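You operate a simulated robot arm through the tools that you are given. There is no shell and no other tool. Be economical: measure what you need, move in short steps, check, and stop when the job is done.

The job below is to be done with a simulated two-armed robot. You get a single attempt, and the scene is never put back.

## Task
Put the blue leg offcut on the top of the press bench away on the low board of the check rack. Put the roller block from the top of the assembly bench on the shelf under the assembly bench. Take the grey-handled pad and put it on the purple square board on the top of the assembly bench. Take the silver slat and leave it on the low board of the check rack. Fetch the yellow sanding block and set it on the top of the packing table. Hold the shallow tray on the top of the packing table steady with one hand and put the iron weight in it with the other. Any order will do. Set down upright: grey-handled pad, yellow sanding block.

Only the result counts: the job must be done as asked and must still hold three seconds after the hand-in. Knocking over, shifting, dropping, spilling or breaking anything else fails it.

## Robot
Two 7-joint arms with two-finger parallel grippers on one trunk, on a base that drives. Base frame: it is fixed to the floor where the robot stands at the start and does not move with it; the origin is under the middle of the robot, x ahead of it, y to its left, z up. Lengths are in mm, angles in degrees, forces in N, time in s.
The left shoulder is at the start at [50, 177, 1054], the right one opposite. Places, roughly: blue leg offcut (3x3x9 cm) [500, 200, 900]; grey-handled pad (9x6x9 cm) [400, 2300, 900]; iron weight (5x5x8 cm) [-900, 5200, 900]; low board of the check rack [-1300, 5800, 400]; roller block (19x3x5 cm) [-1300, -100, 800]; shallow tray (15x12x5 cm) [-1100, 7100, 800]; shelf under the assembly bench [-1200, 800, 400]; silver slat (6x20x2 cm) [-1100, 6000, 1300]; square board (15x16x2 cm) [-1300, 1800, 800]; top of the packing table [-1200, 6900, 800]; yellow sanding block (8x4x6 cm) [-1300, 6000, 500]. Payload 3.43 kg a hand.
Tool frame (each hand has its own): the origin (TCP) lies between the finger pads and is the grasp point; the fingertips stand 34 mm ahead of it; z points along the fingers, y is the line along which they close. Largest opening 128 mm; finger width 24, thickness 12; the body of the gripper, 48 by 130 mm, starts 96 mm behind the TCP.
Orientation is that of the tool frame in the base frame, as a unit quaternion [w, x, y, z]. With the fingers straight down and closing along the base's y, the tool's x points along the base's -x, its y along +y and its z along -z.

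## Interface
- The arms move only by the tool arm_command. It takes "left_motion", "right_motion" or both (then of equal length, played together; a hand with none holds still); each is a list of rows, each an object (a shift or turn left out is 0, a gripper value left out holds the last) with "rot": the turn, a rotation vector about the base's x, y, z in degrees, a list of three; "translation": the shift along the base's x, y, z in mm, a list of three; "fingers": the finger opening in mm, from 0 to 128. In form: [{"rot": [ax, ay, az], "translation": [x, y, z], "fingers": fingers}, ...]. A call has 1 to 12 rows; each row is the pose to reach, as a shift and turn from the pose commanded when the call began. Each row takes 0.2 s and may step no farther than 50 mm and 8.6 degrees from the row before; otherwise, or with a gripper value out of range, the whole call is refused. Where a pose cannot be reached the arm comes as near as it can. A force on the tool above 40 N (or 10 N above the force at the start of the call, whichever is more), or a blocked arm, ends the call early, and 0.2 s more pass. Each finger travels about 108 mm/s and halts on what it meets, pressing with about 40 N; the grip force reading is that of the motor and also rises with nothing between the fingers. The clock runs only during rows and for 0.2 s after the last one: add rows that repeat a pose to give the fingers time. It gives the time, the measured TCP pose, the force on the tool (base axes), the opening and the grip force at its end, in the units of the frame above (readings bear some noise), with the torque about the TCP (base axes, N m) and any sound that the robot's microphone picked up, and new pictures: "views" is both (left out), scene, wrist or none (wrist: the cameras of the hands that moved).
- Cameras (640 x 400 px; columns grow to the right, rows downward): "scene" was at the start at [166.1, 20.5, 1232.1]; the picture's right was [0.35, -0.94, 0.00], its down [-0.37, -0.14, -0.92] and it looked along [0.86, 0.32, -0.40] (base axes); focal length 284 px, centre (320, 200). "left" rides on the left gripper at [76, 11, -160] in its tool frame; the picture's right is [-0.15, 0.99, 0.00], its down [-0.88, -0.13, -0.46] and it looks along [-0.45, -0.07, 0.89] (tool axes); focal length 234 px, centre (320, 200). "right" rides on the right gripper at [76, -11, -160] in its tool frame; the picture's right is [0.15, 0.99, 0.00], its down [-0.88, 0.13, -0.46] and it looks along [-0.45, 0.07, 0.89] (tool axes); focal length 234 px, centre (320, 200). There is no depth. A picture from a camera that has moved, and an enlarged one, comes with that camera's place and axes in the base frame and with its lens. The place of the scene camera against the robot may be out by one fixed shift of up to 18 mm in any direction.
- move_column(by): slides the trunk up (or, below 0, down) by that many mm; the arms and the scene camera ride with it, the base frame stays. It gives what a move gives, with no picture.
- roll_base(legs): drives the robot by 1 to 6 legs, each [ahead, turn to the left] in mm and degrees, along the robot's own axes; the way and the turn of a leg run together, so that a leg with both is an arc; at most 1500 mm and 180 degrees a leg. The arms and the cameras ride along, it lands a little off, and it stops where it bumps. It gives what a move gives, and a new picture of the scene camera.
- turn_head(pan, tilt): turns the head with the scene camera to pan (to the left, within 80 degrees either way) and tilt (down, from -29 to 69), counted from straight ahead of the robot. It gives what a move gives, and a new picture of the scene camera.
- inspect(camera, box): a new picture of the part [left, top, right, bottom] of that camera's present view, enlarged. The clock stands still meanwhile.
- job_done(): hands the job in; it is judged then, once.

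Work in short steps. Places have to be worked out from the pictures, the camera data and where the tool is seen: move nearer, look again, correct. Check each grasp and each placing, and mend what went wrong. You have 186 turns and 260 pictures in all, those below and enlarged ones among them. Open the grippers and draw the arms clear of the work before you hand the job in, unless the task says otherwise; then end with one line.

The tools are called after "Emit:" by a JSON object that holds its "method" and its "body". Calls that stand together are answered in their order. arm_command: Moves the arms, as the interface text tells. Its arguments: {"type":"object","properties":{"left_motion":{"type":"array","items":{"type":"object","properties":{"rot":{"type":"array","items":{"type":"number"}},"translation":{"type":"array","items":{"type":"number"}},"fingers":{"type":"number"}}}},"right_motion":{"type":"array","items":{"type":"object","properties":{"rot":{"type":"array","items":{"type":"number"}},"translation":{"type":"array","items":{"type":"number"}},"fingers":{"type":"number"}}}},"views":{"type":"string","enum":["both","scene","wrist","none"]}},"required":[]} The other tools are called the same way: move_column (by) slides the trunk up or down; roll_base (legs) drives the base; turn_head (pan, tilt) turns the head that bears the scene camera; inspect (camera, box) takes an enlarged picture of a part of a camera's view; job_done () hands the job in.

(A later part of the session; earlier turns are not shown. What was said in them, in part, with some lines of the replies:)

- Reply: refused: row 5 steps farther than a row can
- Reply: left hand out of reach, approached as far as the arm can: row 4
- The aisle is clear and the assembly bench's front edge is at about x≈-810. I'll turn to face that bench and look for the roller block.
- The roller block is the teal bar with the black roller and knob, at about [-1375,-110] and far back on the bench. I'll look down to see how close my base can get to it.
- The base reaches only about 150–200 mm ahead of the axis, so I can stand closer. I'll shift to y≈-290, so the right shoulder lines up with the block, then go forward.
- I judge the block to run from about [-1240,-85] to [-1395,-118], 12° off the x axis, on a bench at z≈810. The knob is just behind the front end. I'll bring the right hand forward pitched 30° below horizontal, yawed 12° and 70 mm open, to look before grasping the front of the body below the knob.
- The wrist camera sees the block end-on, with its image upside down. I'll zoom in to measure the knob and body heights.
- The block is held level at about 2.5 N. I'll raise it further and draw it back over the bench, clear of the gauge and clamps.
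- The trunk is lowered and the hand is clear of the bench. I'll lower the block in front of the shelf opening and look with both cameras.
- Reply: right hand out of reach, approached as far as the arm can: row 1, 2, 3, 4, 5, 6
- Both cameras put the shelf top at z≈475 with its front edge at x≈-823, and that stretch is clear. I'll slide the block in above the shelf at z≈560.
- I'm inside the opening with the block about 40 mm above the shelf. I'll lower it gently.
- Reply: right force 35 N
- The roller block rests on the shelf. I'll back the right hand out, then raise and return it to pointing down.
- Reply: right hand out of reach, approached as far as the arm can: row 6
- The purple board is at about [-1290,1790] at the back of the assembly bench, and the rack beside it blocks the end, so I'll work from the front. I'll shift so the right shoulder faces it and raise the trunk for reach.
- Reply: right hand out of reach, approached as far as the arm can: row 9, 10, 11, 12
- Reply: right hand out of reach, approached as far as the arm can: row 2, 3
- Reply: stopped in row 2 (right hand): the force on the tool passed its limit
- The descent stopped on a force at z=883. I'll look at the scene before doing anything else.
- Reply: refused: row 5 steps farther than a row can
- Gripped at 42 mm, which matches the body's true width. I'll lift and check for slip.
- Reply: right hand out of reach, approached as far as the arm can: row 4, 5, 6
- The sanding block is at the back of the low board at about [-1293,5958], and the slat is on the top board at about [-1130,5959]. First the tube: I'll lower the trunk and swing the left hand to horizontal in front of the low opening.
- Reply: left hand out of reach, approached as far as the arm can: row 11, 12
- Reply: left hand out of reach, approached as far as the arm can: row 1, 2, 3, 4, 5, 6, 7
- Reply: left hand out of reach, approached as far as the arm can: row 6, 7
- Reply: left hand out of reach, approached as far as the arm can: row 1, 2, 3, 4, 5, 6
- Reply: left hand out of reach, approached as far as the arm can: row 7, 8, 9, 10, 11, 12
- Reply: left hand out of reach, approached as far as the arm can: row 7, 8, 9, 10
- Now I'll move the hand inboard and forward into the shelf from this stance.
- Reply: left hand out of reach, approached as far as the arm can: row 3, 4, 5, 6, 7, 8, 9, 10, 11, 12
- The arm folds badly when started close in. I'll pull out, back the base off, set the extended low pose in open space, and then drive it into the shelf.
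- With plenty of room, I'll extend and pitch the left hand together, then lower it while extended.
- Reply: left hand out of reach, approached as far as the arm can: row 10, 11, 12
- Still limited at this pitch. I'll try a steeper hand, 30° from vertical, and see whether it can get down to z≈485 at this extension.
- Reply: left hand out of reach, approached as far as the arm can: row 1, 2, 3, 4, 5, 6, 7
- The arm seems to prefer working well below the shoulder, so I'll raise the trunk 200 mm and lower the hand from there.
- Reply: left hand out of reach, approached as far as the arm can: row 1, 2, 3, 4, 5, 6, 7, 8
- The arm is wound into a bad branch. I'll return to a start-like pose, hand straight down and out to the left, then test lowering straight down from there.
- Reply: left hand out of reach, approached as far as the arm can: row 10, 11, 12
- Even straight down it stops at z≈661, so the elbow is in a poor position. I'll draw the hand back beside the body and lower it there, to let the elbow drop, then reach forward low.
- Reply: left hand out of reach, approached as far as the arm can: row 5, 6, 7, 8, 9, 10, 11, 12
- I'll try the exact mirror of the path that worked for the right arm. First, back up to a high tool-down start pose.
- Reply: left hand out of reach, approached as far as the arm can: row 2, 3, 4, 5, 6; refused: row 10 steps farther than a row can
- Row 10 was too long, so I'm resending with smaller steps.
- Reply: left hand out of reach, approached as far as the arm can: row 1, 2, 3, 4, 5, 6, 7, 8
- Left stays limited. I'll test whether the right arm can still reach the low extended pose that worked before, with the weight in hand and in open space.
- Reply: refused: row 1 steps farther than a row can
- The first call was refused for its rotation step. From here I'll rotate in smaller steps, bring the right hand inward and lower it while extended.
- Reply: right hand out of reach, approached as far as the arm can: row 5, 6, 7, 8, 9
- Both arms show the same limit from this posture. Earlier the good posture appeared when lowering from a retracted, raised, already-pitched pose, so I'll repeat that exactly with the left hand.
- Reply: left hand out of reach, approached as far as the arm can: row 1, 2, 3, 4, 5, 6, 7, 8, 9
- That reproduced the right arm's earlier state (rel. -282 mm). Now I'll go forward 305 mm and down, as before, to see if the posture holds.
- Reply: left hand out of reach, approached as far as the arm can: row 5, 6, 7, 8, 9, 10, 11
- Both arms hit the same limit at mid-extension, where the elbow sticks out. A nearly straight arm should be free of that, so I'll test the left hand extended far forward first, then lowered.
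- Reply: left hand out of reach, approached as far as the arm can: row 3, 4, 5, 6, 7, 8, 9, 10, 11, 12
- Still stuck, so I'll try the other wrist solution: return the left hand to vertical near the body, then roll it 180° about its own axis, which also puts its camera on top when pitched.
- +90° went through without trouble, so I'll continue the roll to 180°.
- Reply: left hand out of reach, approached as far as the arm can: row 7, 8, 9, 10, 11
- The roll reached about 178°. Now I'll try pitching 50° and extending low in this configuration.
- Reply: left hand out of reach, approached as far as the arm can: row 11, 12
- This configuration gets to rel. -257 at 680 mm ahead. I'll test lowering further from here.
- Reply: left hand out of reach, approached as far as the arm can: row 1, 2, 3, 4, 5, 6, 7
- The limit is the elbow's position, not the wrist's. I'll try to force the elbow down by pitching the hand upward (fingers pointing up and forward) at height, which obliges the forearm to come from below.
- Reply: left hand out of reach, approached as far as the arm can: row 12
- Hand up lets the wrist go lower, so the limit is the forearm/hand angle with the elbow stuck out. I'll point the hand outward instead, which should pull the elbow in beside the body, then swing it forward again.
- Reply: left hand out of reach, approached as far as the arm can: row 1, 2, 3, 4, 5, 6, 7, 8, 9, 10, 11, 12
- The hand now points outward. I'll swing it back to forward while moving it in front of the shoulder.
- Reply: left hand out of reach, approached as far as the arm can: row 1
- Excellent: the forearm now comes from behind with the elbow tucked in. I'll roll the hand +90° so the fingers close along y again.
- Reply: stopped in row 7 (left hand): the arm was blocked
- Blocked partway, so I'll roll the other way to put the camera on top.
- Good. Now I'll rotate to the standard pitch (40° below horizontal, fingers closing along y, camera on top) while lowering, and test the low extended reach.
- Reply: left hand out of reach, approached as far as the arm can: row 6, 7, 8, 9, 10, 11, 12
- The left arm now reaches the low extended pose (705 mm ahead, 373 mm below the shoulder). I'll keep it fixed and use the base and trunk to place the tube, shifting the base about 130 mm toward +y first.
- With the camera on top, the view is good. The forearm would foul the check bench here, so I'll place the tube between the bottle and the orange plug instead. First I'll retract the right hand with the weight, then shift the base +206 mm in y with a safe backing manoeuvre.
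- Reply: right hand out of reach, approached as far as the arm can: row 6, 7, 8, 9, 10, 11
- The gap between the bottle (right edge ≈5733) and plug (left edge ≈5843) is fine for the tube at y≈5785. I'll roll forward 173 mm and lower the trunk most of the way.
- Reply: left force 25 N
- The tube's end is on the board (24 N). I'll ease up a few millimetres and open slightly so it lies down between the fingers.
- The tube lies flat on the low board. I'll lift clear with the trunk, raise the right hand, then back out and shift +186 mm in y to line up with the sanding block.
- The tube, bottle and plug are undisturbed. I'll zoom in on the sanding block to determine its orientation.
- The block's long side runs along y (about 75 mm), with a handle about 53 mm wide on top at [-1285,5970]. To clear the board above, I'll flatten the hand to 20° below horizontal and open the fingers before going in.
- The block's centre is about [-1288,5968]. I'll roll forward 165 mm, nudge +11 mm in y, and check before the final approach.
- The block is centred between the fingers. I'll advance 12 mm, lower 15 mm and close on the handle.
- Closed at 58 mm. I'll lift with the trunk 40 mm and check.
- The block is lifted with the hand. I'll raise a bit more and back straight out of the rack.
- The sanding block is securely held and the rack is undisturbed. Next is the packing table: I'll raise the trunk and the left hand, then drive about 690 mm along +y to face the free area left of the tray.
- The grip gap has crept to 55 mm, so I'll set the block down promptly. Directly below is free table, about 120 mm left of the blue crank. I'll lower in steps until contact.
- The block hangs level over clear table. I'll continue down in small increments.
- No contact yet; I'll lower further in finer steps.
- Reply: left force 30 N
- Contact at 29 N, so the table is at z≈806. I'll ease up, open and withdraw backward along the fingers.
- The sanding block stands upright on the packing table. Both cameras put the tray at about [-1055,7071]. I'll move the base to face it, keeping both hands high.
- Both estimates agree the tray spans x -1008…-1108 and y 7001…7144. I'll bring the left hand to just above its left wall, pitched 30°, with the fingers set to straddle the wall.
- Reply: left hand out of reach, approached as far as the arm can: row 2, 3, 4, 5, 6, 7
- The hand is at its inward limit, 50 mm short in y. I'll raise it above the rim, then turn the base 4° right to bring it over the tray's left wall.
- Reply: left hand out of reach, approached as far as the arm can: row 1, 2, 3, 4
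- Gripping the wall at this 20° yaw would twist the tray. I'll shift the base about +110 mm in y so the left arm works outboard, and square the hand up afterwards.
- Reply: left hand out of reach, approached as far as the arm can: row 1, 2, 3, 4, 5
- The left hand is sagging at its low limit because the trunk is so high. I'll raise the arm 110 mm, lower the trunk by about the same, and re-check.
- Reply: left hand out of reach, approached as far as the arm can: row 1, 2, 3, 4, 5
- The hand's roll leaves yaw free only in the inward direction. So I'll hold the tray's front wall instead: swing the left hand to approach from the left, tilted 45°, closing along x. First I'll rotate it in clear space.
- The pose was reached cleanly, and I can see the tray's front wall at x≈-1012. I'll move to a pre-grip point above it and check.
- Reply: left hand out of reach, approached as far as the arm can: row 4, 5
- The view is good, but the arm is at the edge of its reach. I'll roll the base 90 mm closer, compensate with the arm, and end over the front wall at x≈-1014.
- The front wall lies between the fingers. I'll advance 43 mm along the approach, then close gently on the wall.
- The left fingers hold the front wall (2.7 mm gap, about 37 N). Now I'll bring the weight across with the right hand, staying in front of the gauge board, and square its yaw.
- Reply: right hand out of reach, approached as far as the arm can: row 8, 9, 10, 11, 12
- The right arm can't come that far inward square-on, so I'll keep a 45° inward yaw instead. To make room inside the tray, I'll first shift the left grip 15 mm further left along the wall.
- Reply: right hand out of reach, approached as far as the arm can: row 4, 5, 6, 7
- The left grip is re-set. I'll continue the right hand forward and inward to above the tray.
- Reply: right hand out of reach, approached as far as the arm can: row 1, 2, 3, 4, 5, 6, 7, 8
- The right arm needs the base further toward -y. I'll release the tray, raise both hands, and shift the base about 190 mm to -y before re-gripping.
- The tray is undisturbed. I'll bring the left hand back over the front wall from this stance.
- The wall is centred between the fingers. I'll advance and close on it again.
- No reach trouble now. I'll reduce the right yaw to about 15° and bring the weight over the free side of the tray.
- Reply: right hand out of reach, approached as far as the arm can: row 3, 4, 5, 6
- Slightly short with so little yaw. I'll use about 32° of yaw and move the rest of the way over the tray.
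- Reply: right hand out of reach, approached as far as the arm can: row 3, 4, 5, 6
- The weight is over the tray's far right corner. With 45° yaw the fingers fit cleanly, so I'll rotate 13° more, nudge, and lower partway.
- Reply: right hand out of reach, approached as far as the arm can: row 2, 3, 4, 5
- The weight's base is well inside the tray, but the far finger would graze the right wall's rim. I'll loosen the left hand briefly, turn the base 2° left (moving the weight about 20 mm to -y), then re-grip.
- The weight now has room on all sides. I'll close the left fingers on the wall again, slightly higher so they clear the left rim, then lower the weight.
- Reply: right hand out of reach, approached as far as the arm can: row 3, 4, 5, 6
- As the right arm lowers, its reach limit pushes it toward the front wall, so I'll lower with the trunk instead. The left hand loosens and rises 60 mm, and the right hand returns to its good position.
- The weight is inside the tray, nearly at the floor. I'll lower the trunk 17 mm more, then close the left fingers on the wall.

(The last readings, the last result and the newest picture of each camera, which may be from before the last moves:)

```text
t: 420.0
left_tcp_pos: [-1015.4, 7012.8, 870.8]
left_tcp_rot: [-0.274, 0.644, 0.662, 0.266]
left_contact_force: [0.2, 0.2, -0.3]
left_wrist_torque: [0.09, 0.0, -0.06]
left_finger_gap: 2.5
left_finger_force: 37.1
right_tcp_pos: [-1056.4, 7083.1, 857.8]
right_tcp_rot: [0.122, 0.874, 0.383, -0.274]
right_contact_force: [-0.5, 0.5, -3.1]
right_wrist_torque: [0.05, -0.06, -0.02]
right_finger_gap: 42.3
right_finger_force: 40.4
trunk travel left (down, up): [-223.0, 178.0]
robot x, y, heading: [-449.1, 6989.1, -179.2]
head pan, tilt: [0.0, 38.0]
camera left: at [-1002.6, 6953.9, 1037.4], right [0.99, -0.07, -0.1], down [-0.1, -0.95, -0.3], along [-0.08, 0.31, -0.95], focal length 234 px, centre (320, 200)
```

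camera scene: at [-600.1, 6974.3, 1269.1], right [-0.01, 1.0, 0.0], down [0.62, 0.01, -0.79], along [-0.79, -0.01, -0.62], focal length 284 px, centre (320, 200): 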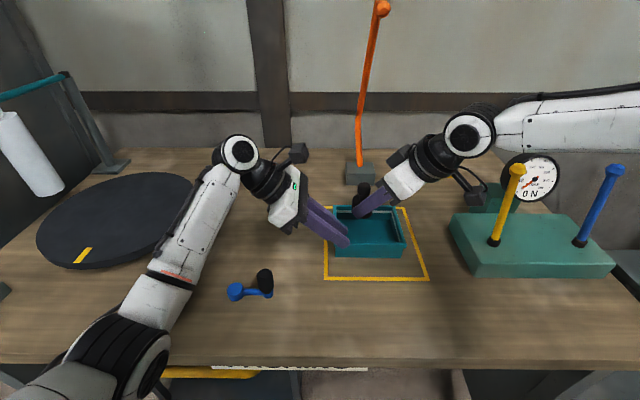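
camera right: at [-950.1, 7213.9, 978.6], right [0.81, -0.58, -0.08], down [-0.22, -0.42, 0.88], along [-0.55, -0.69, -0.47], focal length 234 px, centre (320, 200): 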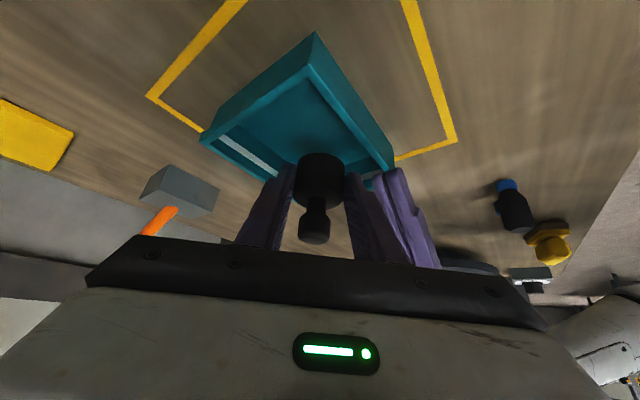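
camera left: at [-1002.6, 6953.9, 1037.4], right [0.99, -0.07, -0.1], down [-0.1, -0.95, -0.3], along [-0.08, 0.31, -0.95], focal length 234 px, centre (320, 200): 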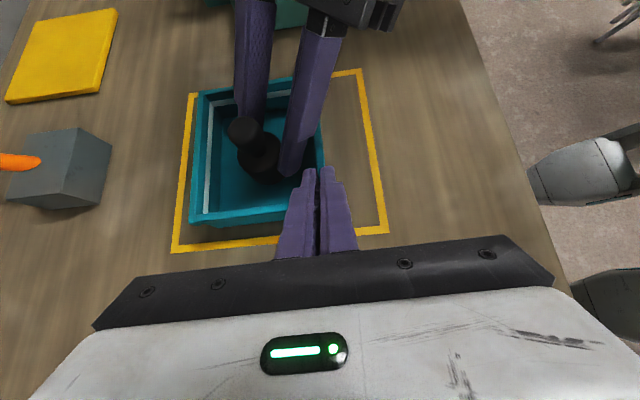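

The left hand holds the wall and the weight is a few millimetres above the tray floor. I'll lower it the last bit and open the right fingers slightly.

Emit:
{"method": "arm_command", "body": {"right_motion": [{"translation": [-1, -1, -4]}, {"translation": [-2, -2, -8]}, {"translation": [-2, -2, -8]}, {"translation": [-2, -2, -8], "fingers": 46}, {"translation": [-2, -2, -8], "fingers": 50}, {"translation": [-2, -2, -8], "fingers": 52}, {"translation": [-2, -2, -8], "fingers": 52}], "views": "none"}}

Emit:
{"method": "inspect", "body": {"camera": "left", "box": [120, 0, 440, 200]}}

```text
t: 421.6
left_tcp_pos: [-1015.4, 7012.3, 870.1]
left_tcp_rot: [-0.274, 0.645, 0.663, 0.265]
left_contact_force: [-0.5, 1.2, 0.8]
left_wrist_torque: [-0.43, -0.01, -0.03]
left_finger_gap: 2.6
left_finger_force: 36.8
right_tcp_pos: [-1053.9, 7085.9, 851.1]
right_tcp_rot: [0.123, 0.873, 0.382, -0.276]
right_contact_force: [0.8, -0.5, -0.4]
right_wrist_torque: [-0.05, -0.02, -0.03]
right_finger_gap: 52.0
right_finger_force: 0.0
right hand out of reach, approached as far as the arm can: row 2, 3, 4, 5, 6, 7
trunk travel left (down, up): [-223.0, 178.0]
robot x, y, heading: [-454.5, 6983.9, -179.1]
head pan, tilt: [0.0, 38.0]
```

```text
2.00 times, centred on (280, 100) of left
camera zoom: at [-1002.5, 6953.9, 1037.5], right [0.99, -0.07, -0.1], down [-0.1, -0.95, -0.3], along [-0.08, 0.31, -0.95], focal length 468 px, centre (400, 400)
```

zoom: 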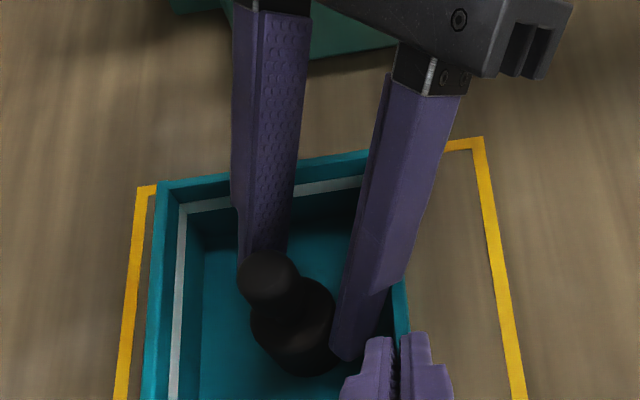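

The weight stands in the tray. I'll withdraw the right hand along its approach line while the left still steadies the tray.

Emit:
{"method": "arm_command", "body": {"right_motion": [{"translation": [15, 16, 31]}, {"translation": [30, 32, 62]}, {"translation": [45, 48, 93]}, {"translation": [60, 60, 130]}, {"translation": [85, 60, 165]}, {"translation": [120, 60, 190]}, {"translation": [160, 60, 200]}, {"translation": [200, 80, 200]}, {"translation": [240, 110, 200]}, {"translation": [260, 150, 200]}], "views": "scene"}}

Emit:
{"method": "inspect", "body": {"camera": "left", "box": [0, 0, 640, 400]}}

```text
t: 423.8
left_tcp_pos: [-1014.9, 7013.0, 870.7]
left_tcp_rot: [-0.274, 0.644, 0.662, 0.267]
left_contact_force: [0.9, 1.9, 0.6]
left_wrist_torque: [-0.28, -0.07, -0.06]
left_finger_gap: 2.4
left_finger_force: 36.5
right_tcp_pos: [-793.4, 7235.3, 1051.3]
right_tcp_rot: [0.122, 0.873, 0.383, -0.275]
right_contact_force: [-0.6, -0.3, 0.3]
right_wrist_torque: [0.03, 0.04, 0.04]
right_finger_gap: 52.0
right_finger_force: 0.0
trunk travel left (down, up): [-223.0, 178.0]
robot x, y, heading: [-452.1, 6987.3, -179.1]
head pan, tilt: [0.0, 38.0]
camera scene: at [-599.8, 6974.9, 1207.1], right [-0.01, 1.0, 0.0], down [0.62, 0.01, -0.79], along [-0.79, -0.01, -0.62], focal length 284 px, centre (320, 200)
```

scene: 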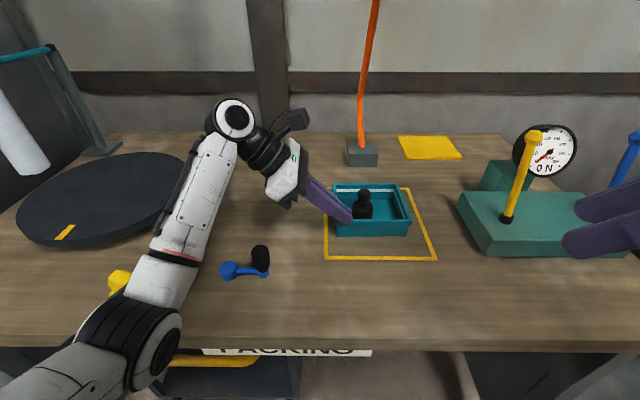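

```text
1.00 times, centred on (320, 200) of left
camera zoom: at [-1002.4, 6954.1, 1037.4], right [0.99, -0.08, -0.1], down [-0.1, -0.95, -0.3], along [-0.08, 0.31, -0.95], focal length 234 px, centre (320, 200)
```

zoom: 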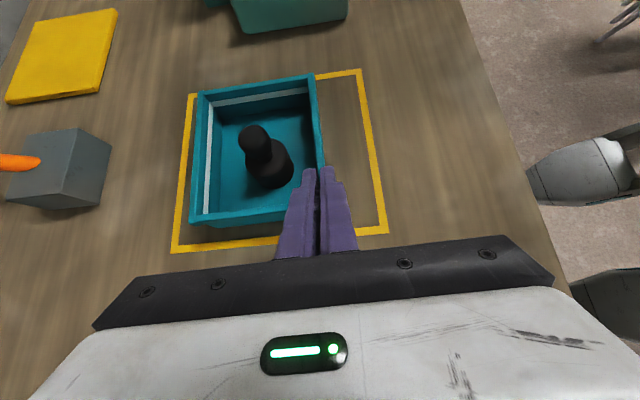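

The weight stands in the tray. I'll release the tray gently with the left hand, lift away and back off for the slat.

Emit:
{"method": "arm_command", "body": {"left_motion": [{"fingers": 10}, {"fingers": 24}, {"fingers": 30}, {"translation": [0, -15, 20], "fingers": 30}, {"translation": [0, -40, 50]}, {"translation": [0, -60, 90]}, {"translation": [0, -60, 135]}, {"translation": [20, -60, 180]}, {"translation": [60, -60, 200]}, {"translation": [60, -60, 200]}], "views": "scene"}}

Emit:
{"method": "roll_base", "body": {"legs": [[-250, 0], [0, 90], [930, 0], [0, -91]]}}

Emit:
{"method": "move_column", "body": {"by": 170}}

Emit:
{"method": "turn_head", "body": {"pan": 0, "tilt": 20}}

```text
t: 426.0
left_tcp_pos: [-955.0, 6952.3, 1070.2]
left_tcp_rot: [-0.274, 0.644, 0.663, 0.267]
left_contact_force: [-0.1, 0.5, -1.5]
left_wrist_torque: [0.0, 0.01, 0.01]
left_finger_gap: 30.0
left_finger_force: 0.1
right_tcp_pos: [-794.7, 7234.2, 1052.1]
right_tcp_rot: [0.121, 0.874, 0.383, -0.275]
right_contact_force: [-0.2, 0.2, -0.7]
right_wrist_torque: [-0.02, -0.04, 0.0]
right_finger_gap: 52.0
right_finger_force: 0.1
trunk travel left (down, up): [-223.0, 178.0]
robot x, y, heading: [-455.8, 6991.8, -179.1]
head pan, tilt: [0.0, 38.0]
camera scene: at [-599.7, 6974.7, 1207.1], right [-0.01, 1.0, 0.0], down [0.62, 0.01, -0.79], along [-0.79, -0.01, -0.62], focal length 284 px, centre (320, 200)
```

scene: 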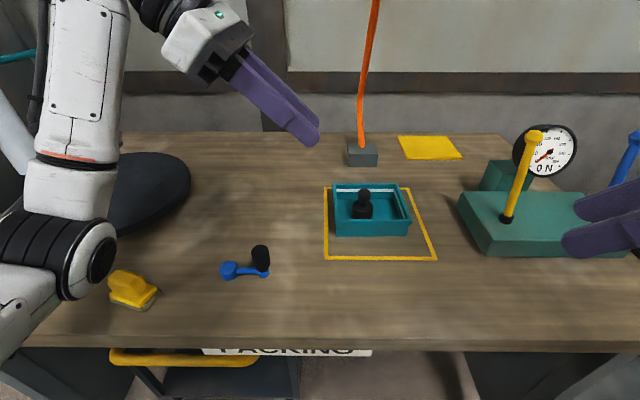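

```text
t: 440.0
left_tcp_pos: [-685.1, 6046.5, 1070.2]
left_tcp_rot: [-0.273, 0.65, 0.657, 0.268]
left_contact_force: [-0.4, 0.0, 1.4]
left_wrist_torque: [-0.01, 0.0, 0.03]
left_finger_gap: 29.9
left_finger_force: 0.1
right_tcp_pos: [-518.0, 6326.7, 1051.3]
right_tcp_rot: [0.12, 0.877, 0.375, -0.276]
right_contact_force: [-0.8, 1.0, -0.6]
right_wrist_torque: [-0.02, -0.02, -0.01]
right_finger_gap: 51.9
right_finger_force: 0.0
trunk travel left (down, up): [-223.0, 178.0]
robot x, y, heading: [-183.0, 6075.1, 179.9]
head pan, tilt: [0.0, 38.0]
camera scene: at [-329.2, 6062.5, 1207.1], right [0.0, 1.0, 0.0], down [0.62, 0.0, -0.79], along [-0.79, 0.0, -0.62], focal length 284 px, centre (320, 200)
```

scene: 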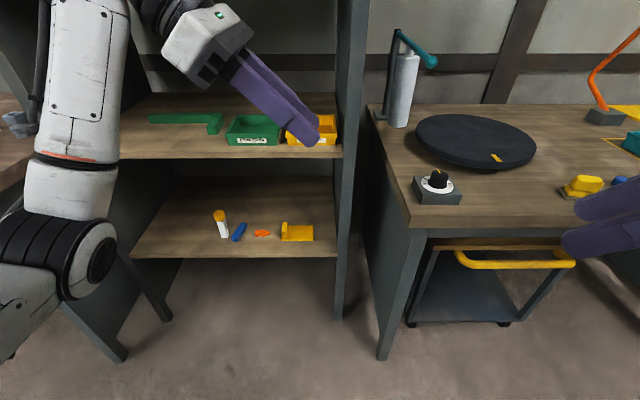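

```text
t: 441.9
left_tcp_pos: [-686.3, 6045.9, 1238.2]
left_tcp_rot: [-0.272, 0.65, 0.657, 0.268]
left_contact_force: [-0.4, 0.2, 1.1]
left_wrist_torque: [0.0, -0.02, 0.01]
left_finger_gap: 29.9
left_finger_force: 0.2
right_tcp_pos: [-518.4, 6326.6, 1220.6]
right_tcp_rot: [0.119, 0.877, 0.375, -0.276]
right_contact_force: [-0.3, -0.2, 0.0]
right_wrist_torque: [0.02, 0.03, 0.01]
right_finger_gap: 52.0
right_finger_force: 0.1
trunk travel left (down, up): [-393.0, 8.0]
robot x, y, heading: [-182.0, 6071.7, 179.8]
head pan, tilt: [0.0, 38.0]
```

```text
t: 442.7
left_tcp_pos: [-685.5, 6045.1, 1241.3]
left_tcp_rot: [-0.272, 0.65, 0.657, 0.269]
left_contact_force: [-0.2, -0.5, -0.2]
left_wrist_torque: [0.03, 0.02, 0.03]
left_finger_gap: 29.9
left_finger_force: 0.1
right_tcp_pos: [-519.1, 6327.3, 1221.6]
right_tcp_rot: [0.12, 0.877, 0.375, -0.276]
right_contact_force: [-0.5, -0.5, -0.6]
right_wrist_torque: [0.01, -0.02, -0.01]
right_finger_gap: 52.2
right_finger_force: 0.0
trunk travel left (down, up): [-393.0, 8.0]
robot x, y, heading: [-183.5, 6070.2, 179.7]
head pan, tilt: [0.0, 20.0]
camera scene: at [-336.1, 6062.5, 1405.5], right [0.0, 1.0, 0.0], down [0.34, 0.0, -0.94], along [-0.94, 0.0, -0.34], focal length 284 px, centre (320, 200)
```

scene: 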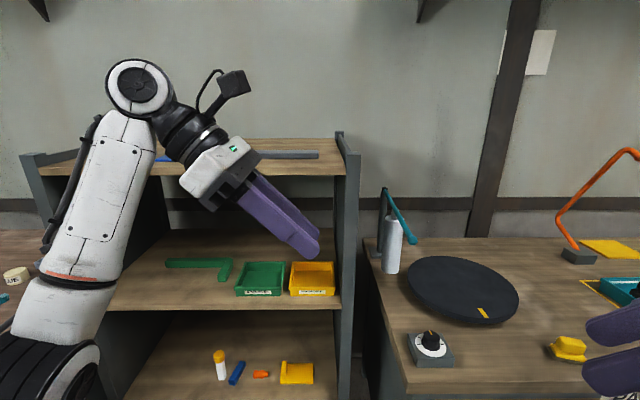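

The slat is visible on the rack's top board. I'll raise the left hand to z≈1360, roll forward, and look down with its camera.

Emit:
{"method": "arm_command", "body": {"left_motion": [{"translation": [0, -15, 30], "fingers": 60}, {"translation": [0, -30, 60], "fingers": 95}, {"translation": [0, -45, 90]}, {"translation": [0, -60, 120]}, {"translation": [0, -60, 120]}], "views": "none"}}

Emit:
{"method": "roll_base", "body": {"legs": [[380, 0]]}}

Emit:
{"method": "inspect", "body": {"camera": "left", "box": [0, 0, 640, 400]}}

```text
t: 443.9
left_tcp_pos: [-687.0, 5987.0, 1360.7]
left_tcp_rot: [-0.272, 0.65, 0.657, 0.268]
left_contact_force: [0.1, 0.2, -0.4]
left_wrist_torque: [-0.02, -0.02, -0.01]
left_finger_gap: 94.8
left_finger_force: 0.1
right_tcp_pos: [-519.6, 6326.7, 1221.4]
right_tcp_rot: [0.119, 0.877, 0.374, -0.276]
right_contact_force: [-0.4, 0.6, -1.0]
right_wrist_torque: [-0.01, 0.01, 0.02]
right_finger_gap: 51.9
right_finger_force: 0.1
trunk travel left (down, up): [-393.0, 8.0]
robot x, y, heading: [-182.3, 6072.6, 179.8]
head pan, tilt: [0.0, 20.0]
```

```text
t: 446.3
left_tcp_pos: [-1063.0, 5988.5, 1360.9]
left_tcp_rot: [-0.272, 0.649, 0.657, 0.269]
left_contact_force: [-0.2, 0.3, 0.0]
left_wrist_torque: [0.01, 0.01, 0.0]
left_finger_gap: 94.6
left_finger_force: 0.1
right_tcp_pos: [-895.9, 6327.9, 1221.6]
right_tcp_rot: [0.12, 0.877, 0.375, -0.276]
right_contact_force: [-0.7, 0.4, 0.7]
right_wrist_torque: [0.03, -0.01, -0.01]
right_finger_gap: 51.8
right_finger_force: 0.1
trunk travel left (down, up): [-393.0, 8.0]
robot x, y, heading: [-559.8, 6075.5, 179.8]
head pan, tilt: [0.0, 20.0]
camera scene: at [-713.4, 6063.7, 1405.5], right [0.0, 1.0, 0.0], down [0.34, 0.0, -0.94], along [-0.94, 0.0, -0.34], focal length 284 px, centre (320, 200)
```

scene: 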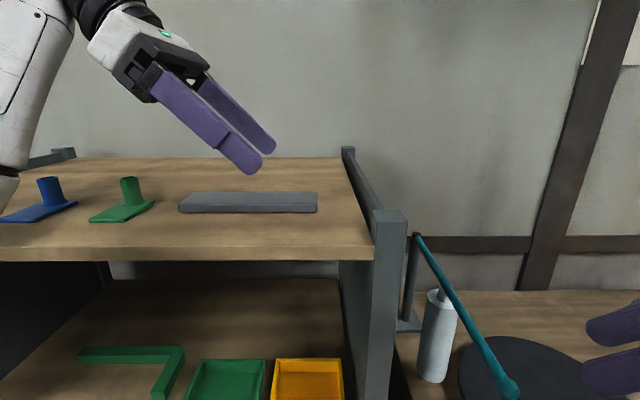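

```text
1.00 times, centred on (320, 200) of left
camera zoom: at [-1051.2, 5929.6, 1527.6], right [0.99, -0.09, -0.1], down [-0.12, -0.95, -0.3], along [-0.07, 0.31, -0.95], focal length 234 px, centre (320, 200)
```

zoom: 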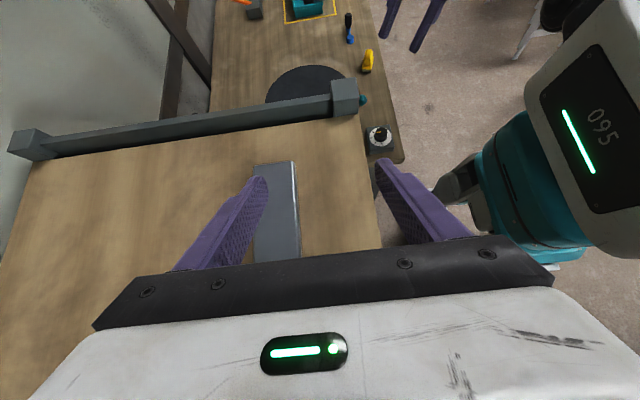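

The slat spans x -1097…-1153, centred at about y 5970. I'll align over it and lower to z≈1295.

Emit:
{"method": "arm_command", "body": {"left_motion": [{"translation": [-30, -10, 0]}, {"translation": [-62, -22, -10]}, {"translation": [-62, -22, -40]}, {"translation": [-62, -22, -65]}, {"translation": [-62, -22, -65]}], "views": "both"}}

```text
t: 447.5
left_tcp_pos: [-1123.2, 5966.0, 1295.6]
left_tcp_rot: [-0.271, 0.65, 0.657, 0.268]
left_contact_force: [-0.6, 0.9, -0.8]
left_wrist_torque: [0.01, -0.01, -0.01]
left_finger_gap: 95.0
left_finger_force: 0.1
right_tcp_pos: [-894.5, 6326.5, 1222.1]
right_tcp_rot: [0.119, 0.877, 0.374, -0.276]
right_contact_force: [-0.3, 0.0, 0.2]
right_wrist_torque: [0.03, 0.02, -0.01]
right_finger_gap: 51.8
right_finger_force: 0.0
trunk travel left (down, up): [-393.0, 8.0]
robot x, y, heading: [-557.4, 6075.8, 180.0]
head pan, tilt: [0.0, 20.0]
camera scene: at [-712.7, 6063.7, 1405.6], right [0.0, 1.0, 0.0], down [0.34, 0.0, -0.94], along [-0.94, 0.0, -0.34], focal length 284 px, centre (320, 200)
camera left: at [-1111.5, 5907.3, 1462.8], right [0.99, -0.09, -0.1], down [-0.12, -0.95, -0.3], along [-0.07, 0.31, -0.95], focal length 234 px, centre (320, 200)
```

scene: 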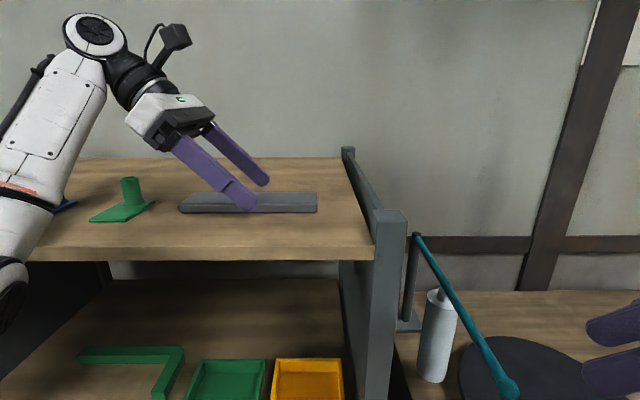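
left: 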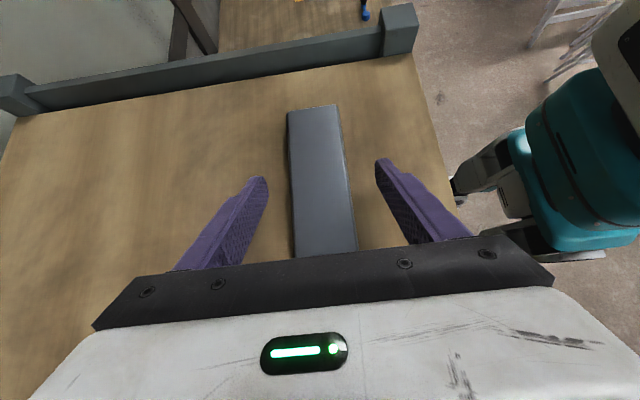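

The slat is centred between the fingers, and the fingertips will meet it at its middle. I'll lower in small steps until the tips just touch the board.

Emit:
{"method": "arm_command", "body": {"left_motion": [{"translation": [0, 0, -12]}, {"translation": [0, 0, -20]}, {"translation": [0, 0, -25]}, {"translation": [0, 0, -28]}, {"translation": [0, 0, -28]}], "views": "none"}}

```text
t: 448.3
left_tcp_pos: [-1122.3, 5965.1, 1282.7]
left_tcp_rot: [-0.285, 0.648, 0.653, 0.269]
left_contact_force: [1.8, -3.5, 11.1]
left_wrist_torque: [0.1, -0.59, -0.11]
left_finger_gap: 96.1
left_finger_force: 0.1
right_tcp_pos: [-895.5, 6326.5, 1221.9]
right_tcp_rot: [0.119, 0.877, 0.376, -0.275]
right_contact_force: [0.4, 0.1, -0.5]
right_wrist_torque: [-0.02, -0.02, 0.01]
right_finger_gap: 51.9
right_finger_force: 0.1
trunk travel left (down, up): [-393.0, 8.0]
robot x, y, heading: [-554.3, 6073.3, 179.9]
head pan, tilt: [0.0, 20.0]
stopped in row 3 (left hand): the force on the tool passed its limit (the readings are from after the stop); the commanded pose is now the measured one
```

Tips touched the board (z≈1250). I'll lift 3 mm and close on the slat.

Emit:
{"method": "arm_command", "body": {"left_motion": [{"translation": [0, 0, 3]}, {"translation": [0, 0, 3], "fingers": 70}, {"translation": [0, 0, 3], "fingers": 45}, {"translation": [0, 0, 3], "fingers": 45}, {"translation": [0, 0, 3], "fingers": 45}, {"translation": [0, 0, 25], "fingers": 45}, {"translation": [0, 0, 60], "fingers": 45}, {"translation": [0, 0, 60], "fingers": 45}], "views": "both"}}

```text
t: 450.1
left_tcp_pos: [-1125.6, 5965.6, 1340.2]
left_tcp_rot: [-0.282, 0.648, 0.654, 0.268]
left_contact_force: [-0.5, 0.5, -3.0]
left_wrist_torque: [-0.01, 0.0, 0.0]
left_finger_gap: 54.3
left_finger_force: 40.1
right_tcp_pos: [-896.3, 6326.2, 1221.7]
right_tcp_rot: [0.119, 0.877, 0.374, -0.276]
right_contact_force: [-0.3, -0.6, -0.7]
right_wrist_torque: [-0.01, 0.0, 0.0]
right_finger_gap: 52.0
right_finger_force: 0.0
trunk travel left (down, up): [-393.0, 8.0]
robot x, y, heading: [-558.3, 6075.1, 179.6]
head pan, tilt: [0.0, 20.0]
camera scene: at [-713.8, 6063.2, 1405.4], right [0.0, 1.0, 0.0], down [0.34, 0.0, -0.94], along [-0.94, 0.0, -0.34], focal length 284 px, centre (320, 200)
camera left: at [-1110.6, 5903.8, 1506.0], right [0.99, -0.09, -0.12], down [-0.12, -0.94, -0.31], along [-0.08, 0.32, -0.94], focal length 234 px, centre (320, 200)
```

scene: 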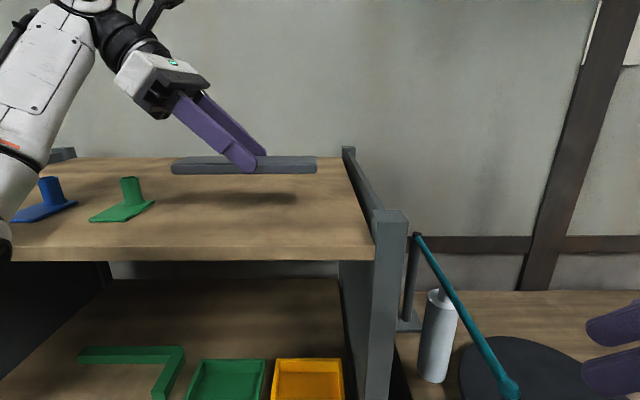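
left: 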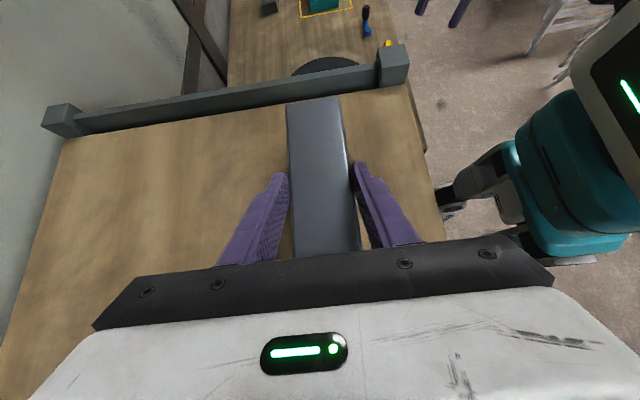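

The slat is lifted level (54 mm grip). I'll back away from the rack and shift to y≈5830 to place it on the free left part of the low board.

Emit:
{"method": "roll_base", "body": {"legs": [[-420, 0], [0, 90], [245, 0], [0, -90]]}}

Emit:
{"method": "arm_command", "body": {"left_motion": [{"translation": [-5, -15, -10], "rot": [0, 0, 8.3]}, {"translation": [-10, -30, -20], "rot": [0, 0, 16.6]}, {"translation": [-15, -45, -30], "rot": [0, 0, 25]}, {"translation": [-20, -60, -40], "rot": [0, 0, 33.3]}, {"translation": [-25, -75, -50], "rot": [0, 0, 41.6]}, {"translation": [-30, -90, -60], "rot": [0, 0, 50]}, {"translation": [-35, -105, -70], "rot": [0, 0, 58.3]}, {"translation": [-40, -115, -80], "rot": [0, 0, 65]}, {"translation": [-50, -120, -90], "rot": [0, 0, 72]}, {"translation": [-60, -120, -100], "rot": [0, 0, 72]}], "views": "none"}}

Emit:
{"method": "move_column", "body": {"by": -390}}

Emit:
{"method": "turn_head", "body": {"pan": 0, "tilt": 30}}

```text
t: 461.7
left_tcp_pos: [-706.8, 5719.8, 1341.5]
left_tcp_rot: [-0.282, 0.648, 0.654, 0.269]
left_contact_force: [-0.2, 0.9, -2.7]
left_wrist_torque: [-0.04, 0.0, -0.02]
left_finger_gap: 54.5
left_finger_force: 39.8
right_tcp_pos: [-479.2, 6080.1, 1221.2]
right_tcp_rot: [0.12, 0.877, 0.376, -0.276]
right_contact_force: [0.0, 0.3, 0.0]
right_wrist_torque: [0.01, 0.0, 0.02]
right_finger_gap: 52.4
right_finger_force: 0.1
trunk travel left (down, up): [-393.0, 8.0]
robot x, y, heading: [-138.7, 5827.9, 179.9]
head pan, tilt: [0.0, 20.0]
camera scene: at [-296.0, 5817.3, 1405.5], right [0.0, 1.0, 0.0], down [0.34, 0.0, -0.94], along [-0.94, 0.0, -0.34], focal length 284 px, centre (320, 200)
```

scene: 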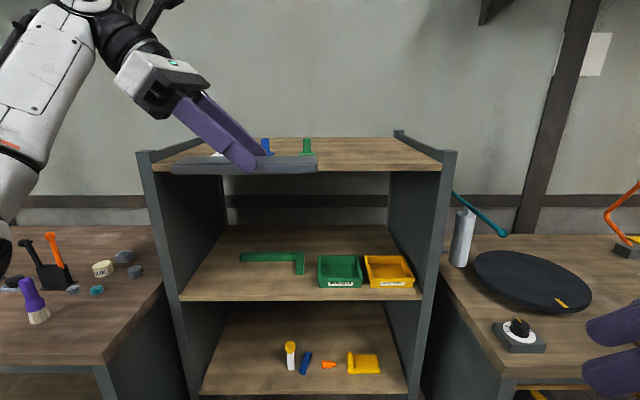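

```text
t: 463.9
left_tcp_pos: [-768.9, 5598.4, 1239.9]
left_tcp_rot: [-0.387, 0.139, 0.91, 0.051]
left_contact_force: [-0.3, -0.4, -2.0]
left_wrist_torque: [-0.02, -0.03, 0.02]
left_finger_gap: 54.6
left_finger_force: 40.4
left hand out of reach, approached as far as the arm can: row 7, 8, 9
right_tcp_pos: [-479.8, 6080.1, 1222.6]
right_tcp_rot: [0.119, 0.877, 0.375, -0.275]
right_contact_force: [-0.1, -0.9, -0.8]
right_wrist_torque: [0.02, -0.05, 0.02]
right_finger_gap: 52.2
right_finger_force: 0.0
trunk travel left (down, up): [-393.0, 8.0]
robot x, y, heading: [-144.5, 5826.6, 179.8]
head pan, tilt: [0.0, 20.0]
```

```text
t: 467.6
left_tcp_pos: [-769.6, 5598.3, 850.8]
left_tcp_rot: [-0.387, 0.141, 0.91, 0.052]
left_contact_force: [0.0, 0.2, -2.9]
left_wrist_torque: [0.0, 0.0, -0.02]
left_finger_gap: 54.2
left_finger_force: 39.7
right_tcp_pos: [-478.3, 6080.5, 831.2]
right_tcp_rot: [0.119, 0.877, 0.375, -0.275]
right_contact_force: [0.6, -0.5, -0.3]
right_wrist_torque: [0.01, -0.01, -0.02]
right_finger_gap: 52.0
right_finger_force: 0.0
trunk travel left (down, up): [-3.0, 398.0]
robot x, y, heading: [-139.8, 5828.2, 179.9]
head pan, tilt: [0.0, 20.0]
```

```text
t: 468.4
left_tcp_pos: [-768.8, 5598.0, 849.1]
left_tcp_rot: [-0.386, 0.141, 0.91, 0.052]
left_contact_force: [-0.4, 0.3, -3.4]
left_wrist_torque: [-0.01, -0.03, 0.02]
left_finger_gap: 54.5
left_finger_force: 40.0
right_tcp_pos: [-478.7, 6080.1, 831.6]
right_tcp_rot: [0.12, 0.877, 0.375, -0.275]
right_contact_force: [-0.7, 0.2, 1.1]
right_wrist_torque: [0.01, -0.02, 0.01]
right_finger_gap: 52.1
right_finger_force: 0.1
trunk travel left (down, up): [-3.0, 398.0]
robot x, y, heading: [-145.2, 5827.2, 180.1]
head pan, tilt: [0.0, 30.0]
camera scene: at [-293.3, 5817.1, 999.5], right [0.0, 1.0, 0.0], down [0.5, 0.0, -0.87], along [-0.87, 0.0, -0.5], focal length 284 px, centre (320, 200)
```

scene: 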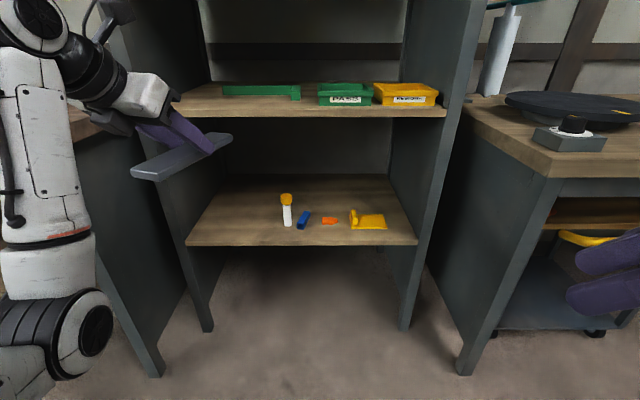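

The slat is level and pointing into the rack. Now I'll lower the left arm toward z≈565 in front of the opening.

Emit:
{"method": "arm_command", "body": {"left_motion": [{"translation": [0, 0, -40]}, {"translation": [0, 0, -80]}, {"translation": [0, 0, -120]}, {"translation": [0, 0, -160]}, {"translation": [0, 0, -200]}, {"translation": [0, 0, -240]}, {"translation": [0, 0, -280]}, {"translation": [0, 0, -280]}], "views": "scene"}}

```text
t: 470.4
left_tcp_pos: [-769.8, 5566.2, 567.7]
left_tcp_rot: [-0.382, 0.132, 0.914, 0.025]
left_contact_force: [-0.6, -0.8, -3.0]
left_wrist_torque: [-0.02, 0.02, -0.01]
left_finger_gap: 54.3
left_finger_force: 39.9
right_tcp_pos: [-478.3, 6080.6, 832.8]
right_tcp_rot: [0.119, 0.877, 0.376, -0.275]
right_contact_force: [0.6, -0.3, 0.1]
right_wrist_torque: [-0.02, -0.04, -0.01]
right_finger_gap: 52.1
right_finger_force: 0.0
trunk travel left (down, up): [-3.0, 398.0]
robot x, y, heading: [-142.3, 5828.7, 179.9]
head pan, tilt: [0.0, 30.0]
stopped in row 8 (left hand): the arm was blocked; the commanded pose is now the measured one
camera scene: at [-293.3, 5817.0, 999.4], right [0.0, 1.0, 0.0], down [0.5, 0.0, -0.87], along [-0.87, 0.0, -0.5], focal length 284 px, centre (320, 200)
```

scene: 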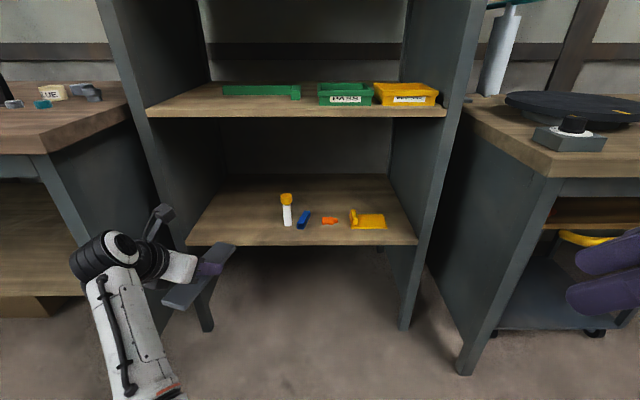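

The hand is low enough, with the slat bottom at about z 535. The forearm comes from behind and clears everything, so I'll drive forward to bring the slat over the board.

Emit:
{"method": "roll_base", "body": {"legs": [[320, 0]]}}

Emit:
{"method": "inspect", "body": {"camera": "left", "box": [0, 0, 640, 400]}}

```text
t: 472.5
left_tcp_pos: [-1088.5, 5565.6, 567.7]
left_tcp_rot: [-0.384, 0.131, 0.914, 0.025]
left_contact_force: [-0.2, 0.1, -2.9]
left_wrist_torque: [0.02, -0.01, 0.02]
left_finger_gap: 54.1
left_finger_force: 39.9
right_tcp_pos: [-800.4, 6080.8, 830.9]
right_tcp_rot: [0.119, 0.877, 0.376, -0.275]
right_contact_force: [-1.1, 0.4, 0.2]
right_wrist_torque: [-0.04, 0.04, -0.02]
right_finger_gap: 51.9
right_finger_force: 0.0
trunk travel left (down, up): [-3.0, 398.0]
robot x, y, heading: [-462.1, 5828.8, 179.8]
head pan, tilt: [0.0, 30.0]
camera scene: at [-612.9, 5817.1, 999.5], right [0.0, 1.0, 0.0], down [0.5, 0.0, -0.87], along [-0.87, 0.0, -0.5], focal length 284 px, centre (320, 200)
```

scene: 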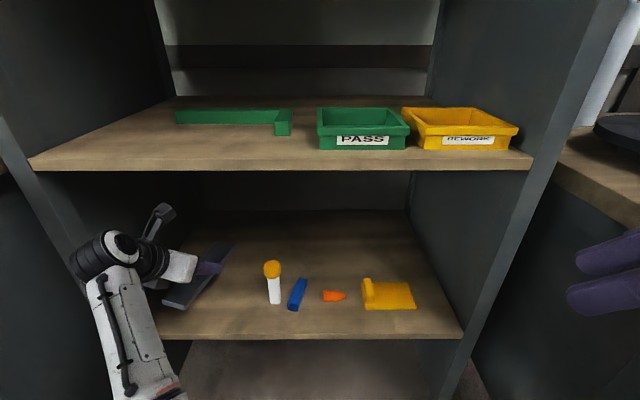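

```text
1.00 times, centred on (320, 200) of left
camera zoom: at [-1026.0, 5569.9, 734.6], right [0.35, 0.92, -0.16], down [0.87, -0.39, -0.3], along [-0.33, -0.03, -0.94], focal length 234 px, centre (320, 200)
```

zoom: 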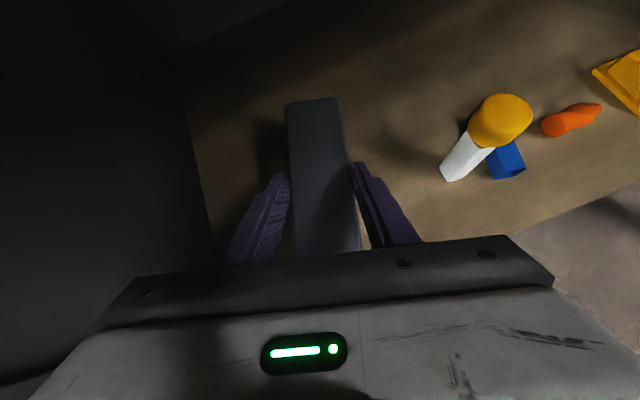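

The slat is over free board between the left panel and the bottle. I'll nudge 14 mm deeper and try lowering.

Emit:
{"method": "roll_base", "body": {"legs": [[14, 0]]}}

Emit:
{"method": "arm_command", "body": {"left_motion": [{"translation": [0, 0, -12]}, {"translation": [0, 0, -24]}, {"translation": [0, 0, -36]}, {"translation": [0, 0, -48]}, {"translation": [0, 0, -56]}, {"translation": [0, 0, -56]}], "views": "scene"}}

```text
t: 473.2
left_tcp_pos: [-1103.5, 5564.7, 569.2]
left_tcp_rot: [-0.384, 0.131, 0.914, 0.023]
left_contact_force: [-0.1, -0.6, -2.8]
left_wrist_torque: [-0.02, -0.02, -0.03]
left_finger_gap: 54.7
left_finger_force: 40.4
right_tcp_pos: [-813.3, 6081.0, 831.7]
right_tcp_rot: [0.119, 0.877, 0.376, -0.275]
right_contact_force: [-1.3, 0.6, -0.1]
right_wrist_torque: [0.02, -0.02, 0.01]
right_finger_gap: 52.0
right_finger_force: 0.0
trunk travel left (down, up): [-3.0, 398.0]
robot x, y, heading: [-475.4, 5826.4, 179.8]
head pan, tilt: [0.0, 30.0]
camera scene: at [-626.9, 5817.1, 999.5], right [0.0, 1.0, 0.0], down [0.5, 0.0, -0.87], along [-0.87, 0.0, -0.5], focal length 284 px, centre (320, 200)
```

scene: 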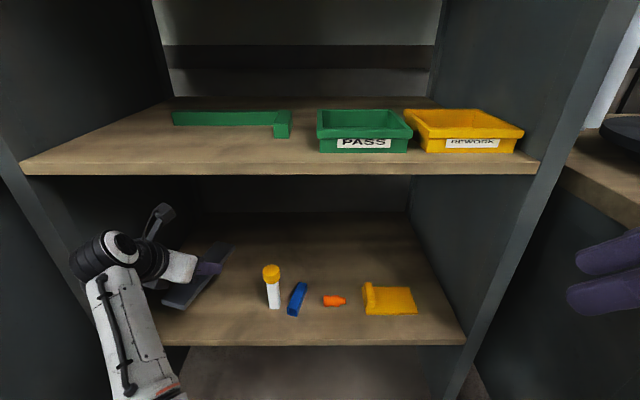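

```text
t: 474.6
left_tcp_pos: [-1100.1, 5544.7, 510.7]
left_tcp_rot: [-0.38, 0.128, 0.916, 0.008]
left_contact_force: [-1.1, 0.7, -2.5]
left_wrist_torque: [-0.03, -0.02, -0.02]
left_finger_gap: 54.5
left_finger_force: 41.0
right_tcp_pos: [-812.4, 6079.8, 832.1]
right_tcp_rot: [0.12, 0.877, 0.376, -0.274]
right_contact_force: [-0.3, 0.4, -0.2]
right_wrist_torque: [-0.02, -0.02, -0.01]
right_finger_gap: 52.1
right_finger_force: 0.1
trunk travel left (down, up): [-3.0, 398.0]
robot x, y, heading: [-470.8, 5830.0, 179.9]
head pan, tilt: [0.0, 30.0]
camera scene: at [-626.9, 5817.1, 999.4], right [0.0, 1.0, 0.0], down [0.5, 0.0, -0.87], along [-0.87, 0.0, -0.5], focal length 284 px, centre (320, 200)
```

scene: 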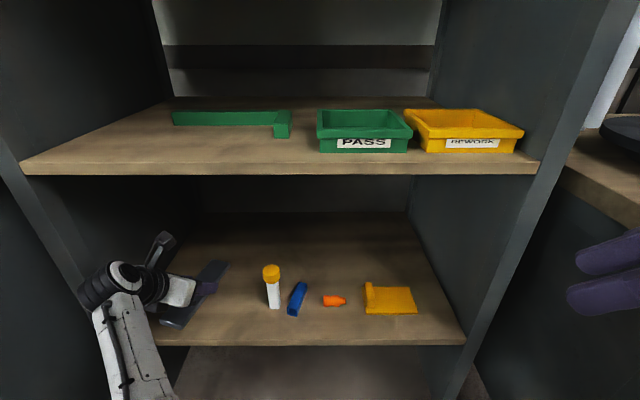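

Still going down, with 20 mm left to the board. I'll continue slowly and correct the sideways drift.

Emit:
{"method": "arm_command", "body": {"left_motion": [{"translation": [0, 3, -8]}, {"translation": [0, 6, -14]}, {"translation": [0, 8, -19]}, {"translation": [0, 10, -24]}, {"translation": [0, 10, -24]}], "views": "wrist"}}

```text
t: 475.9
left_tcp_pos: [-1102.8, 5555.2, 486.9]
left_tcp_rot: [-0.381, 0.127, 0.916, 0.009]
left_contact_force: [-0.6, 0.7, -3.7]
left_wrist_torque: [0.02, -0.01, -0.01]
left_finger_gap: 54.4
left_finger_force: 39.9
right_tcp_pos: [-812.7, 6081.6, 830.7]
right_tcp_rot: [0.119, 0.877, 0.376, -0.275]
right_contact_force: [0.4, -0.2, -0.2]
right_wrist_torque: [0.0, 0.0, -0.02]
right_finger_gap: 52.1
right_finger_force: 0.1
trunk travel left (down, up): [-3.0, 398.0]
robot x, y, heading: [-472.1, 5828.5, 179.8]
head pan, tilt: [0.0, 30.0]
camera left: at [-1039.2, 5564.9, 653.3], right [0.33, 0.92, -0.18], down [0.88, -0.38, -0.28], along [-0.33, -0.07, -0.94], focal length 234 px, centre (320, 200)
```

left: 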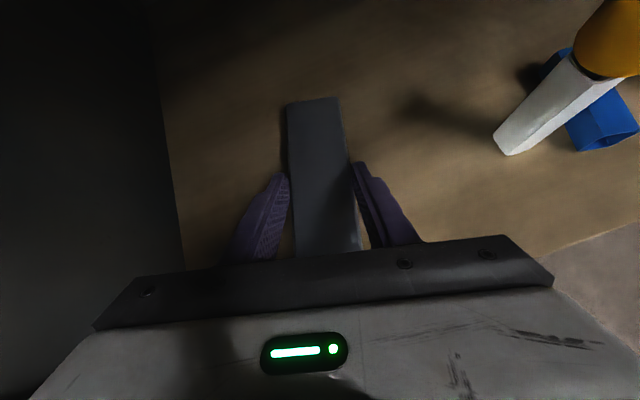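

Very close now, judging by the shadow. I'll go down in 5 mm steps to contact.

Emit:
{"method": "arm_command", "body": {"left_motion": [{"translation": [0, 0, -5]}, {"translation": [0, 0, -10]}, {"translation": [0, 0, -14]}, {"translation": [0, 0, -14]}], "views": "none"}}

```text
t: 476.7
left_tcp_pos: [-1104.4, 5553.6, 484.2]
left_tcp_rot: [-0.391, 0.128, 0.912, 0.002]
left_contact_force: [0.5, 2.5, 15.1]
left_wrist_torque: [0.43, -0.79, -0.06]
left_finger_gap: 54.5
left_finger_force: 39.7
right_tcp_pos: [-811.9, 6080.7, 832.2]
right_tcp_rot: [0.12, 0.876, 0.377, -0.276]
right_contact_force: [-0.1, 0.2, 1.1]
right_wrist_torque: [-0.02, -0.02, 0.0]
right_finger_gap: 52.4
right_finger_force: 0.0
trunk travel left (down, up): [-3.0, 398.0]
robot x, y, heading: [-475.3, 5829.8, -179.9]
head pan, tilt: [0.0, 30.0]
stopped in row 4 (left hand): the force on the tool passed its limit (the readings are from after the stop); the commanded pose is now the measured one
```

Contact made. I'll open the fingers and withdraw backward and upward along the hand's line.

Emit:
{"method": "arm_command", "body": {"left_motion": [{"fingers": 65}, {"fingers": 80}, {"fingers": 80}, {"translation": [20, -4, 20]}, {"translation": [45, -8, 48]}, {"translation": [75, -12, 75]}, {"translation": [75, -12, 75]}], "views": "wrist"}}

```text
t: 478.5
left_tcp_pos: [-1039.6, 5528.5, 577.5]
left_tcp_rot: [-0.403, 0.125, 0.907, -0.013]
left_contact_force: [0.0, -0.6, -0.2]
left_wrist_torque: [-0.03, -0.02, 0.04]
left_finger_gap: 79.9
left_finger_force: 0.1
right_tcp_pos: [-812.9, 6080.4, 832.1]
right_tcp_rot: [0.119, 0.877, 0.376, -0.276]
right_contact_force: [-0.4, -0.9, -0.9]
right_wrist_torque: [-0.02, 0.01, 0.01]
right_finger_gap: 52.1
right_finger_force: 0.1
trunk travel left (down, up): [-3.0, 398.0]
robot x, y, heading: [-477.9, 5829.0, -179.8]
head pan, tilt: [0.0, 30.0]
stopped in row 7 (left hand): the arm was blocked; the commanded pose is now the measured one
camera left: at [-968.0, 5543.5, 739.9], right [0.31, 0.92, -0.23], down [0.87, -0.37, -0.32], along [-0.38, -0.1, -0.92], focal length 234 px, centre (320, 200)
```

left: 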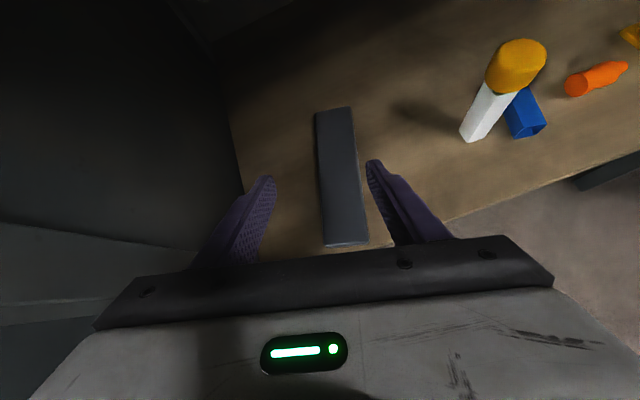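

The slat lies on the low board. I'll back straight out and take a final look.

Emit:
{"method": "roll_base", "body": {"legs": [[-380, 0]]}}

Emit:
{"method": "inspect", "body": {"camera": "scene", "box": [130, 130, 450, 330]}}

```text
t: 480.9
left_tcp_pos: [-659.9, 5525.1, 577.9]
left_tcp_rot: [-0.403, 0.124, 0.907, -0.012]
left_contact_force: [0.1, -0.3, -0.3]
left_wrist_torque: [0.0, -0.03, 0.01]
left_finger_gap: 79.8
left_finger_force: 0.0
right_tcp_pos: [-437.5, 6079.4, 830.8]
right_tcp_rot: [0.121, 0.875, 0.378, -0.276]
right_contact_force: [-0.4, 0.6, 0.2]
right_wrist_torque: [0.01, 0.0, -0.01]
right_finger_gap: 51.9
right_finger_force: 0.0
trunk travel left (down, up): [-3.0, 398.0]
robot x, y, heading: [-97.7, 5829.1, -179.7]
head pan, tilt: [0.0, 30.0]
camera scene: at [-250.0, 5817.4, 999.5], right [0.0, 1.0, 0.0], down [0.5, 0.0, -0.87], along [-0.87, 0.0, -0.5], focal length 284 px, centre (320, 200)
```

scene: 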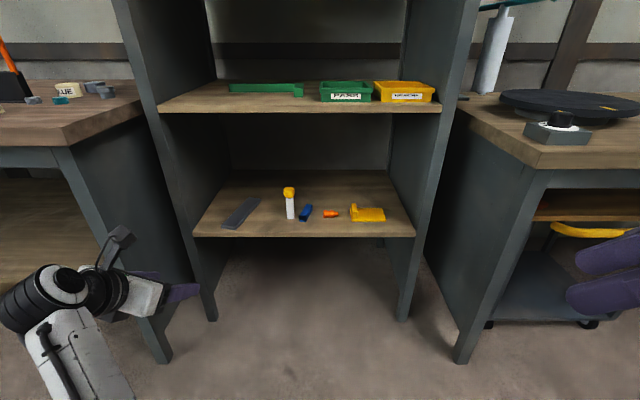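

```text
2.00 times, centred on (290, 230) of scene
camera zoom: at [-250.0, 5817.4, 999.5], right [0.0, 1.0, 0.0], down [0.5, 0.0, -0.87], along [-0.87, 0.0, -0.5], focal length 568 px, centre (380, 140)
```

zoom: 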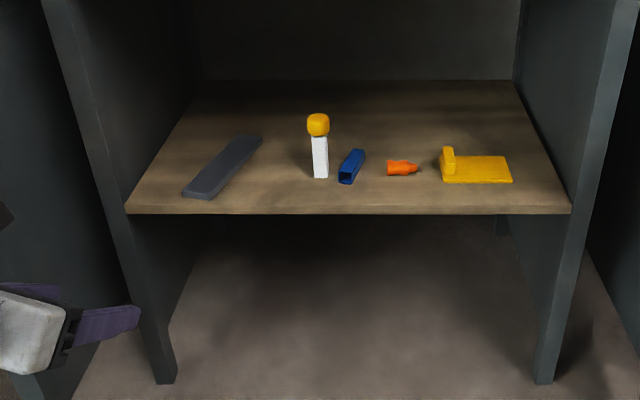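

The slat and tube rest on the low board with its other items in place, the earlier placements were all checked, and both hands are open and clear. I'm handing the job in.

Emit:
{"method": "job_done", "body": {}}

```text
The job is handed in.
```

All six items were placed as asked and the job is handed in; each placement was checked by camera after release, with the grey-handled pad and the yellow sanding block both upright.
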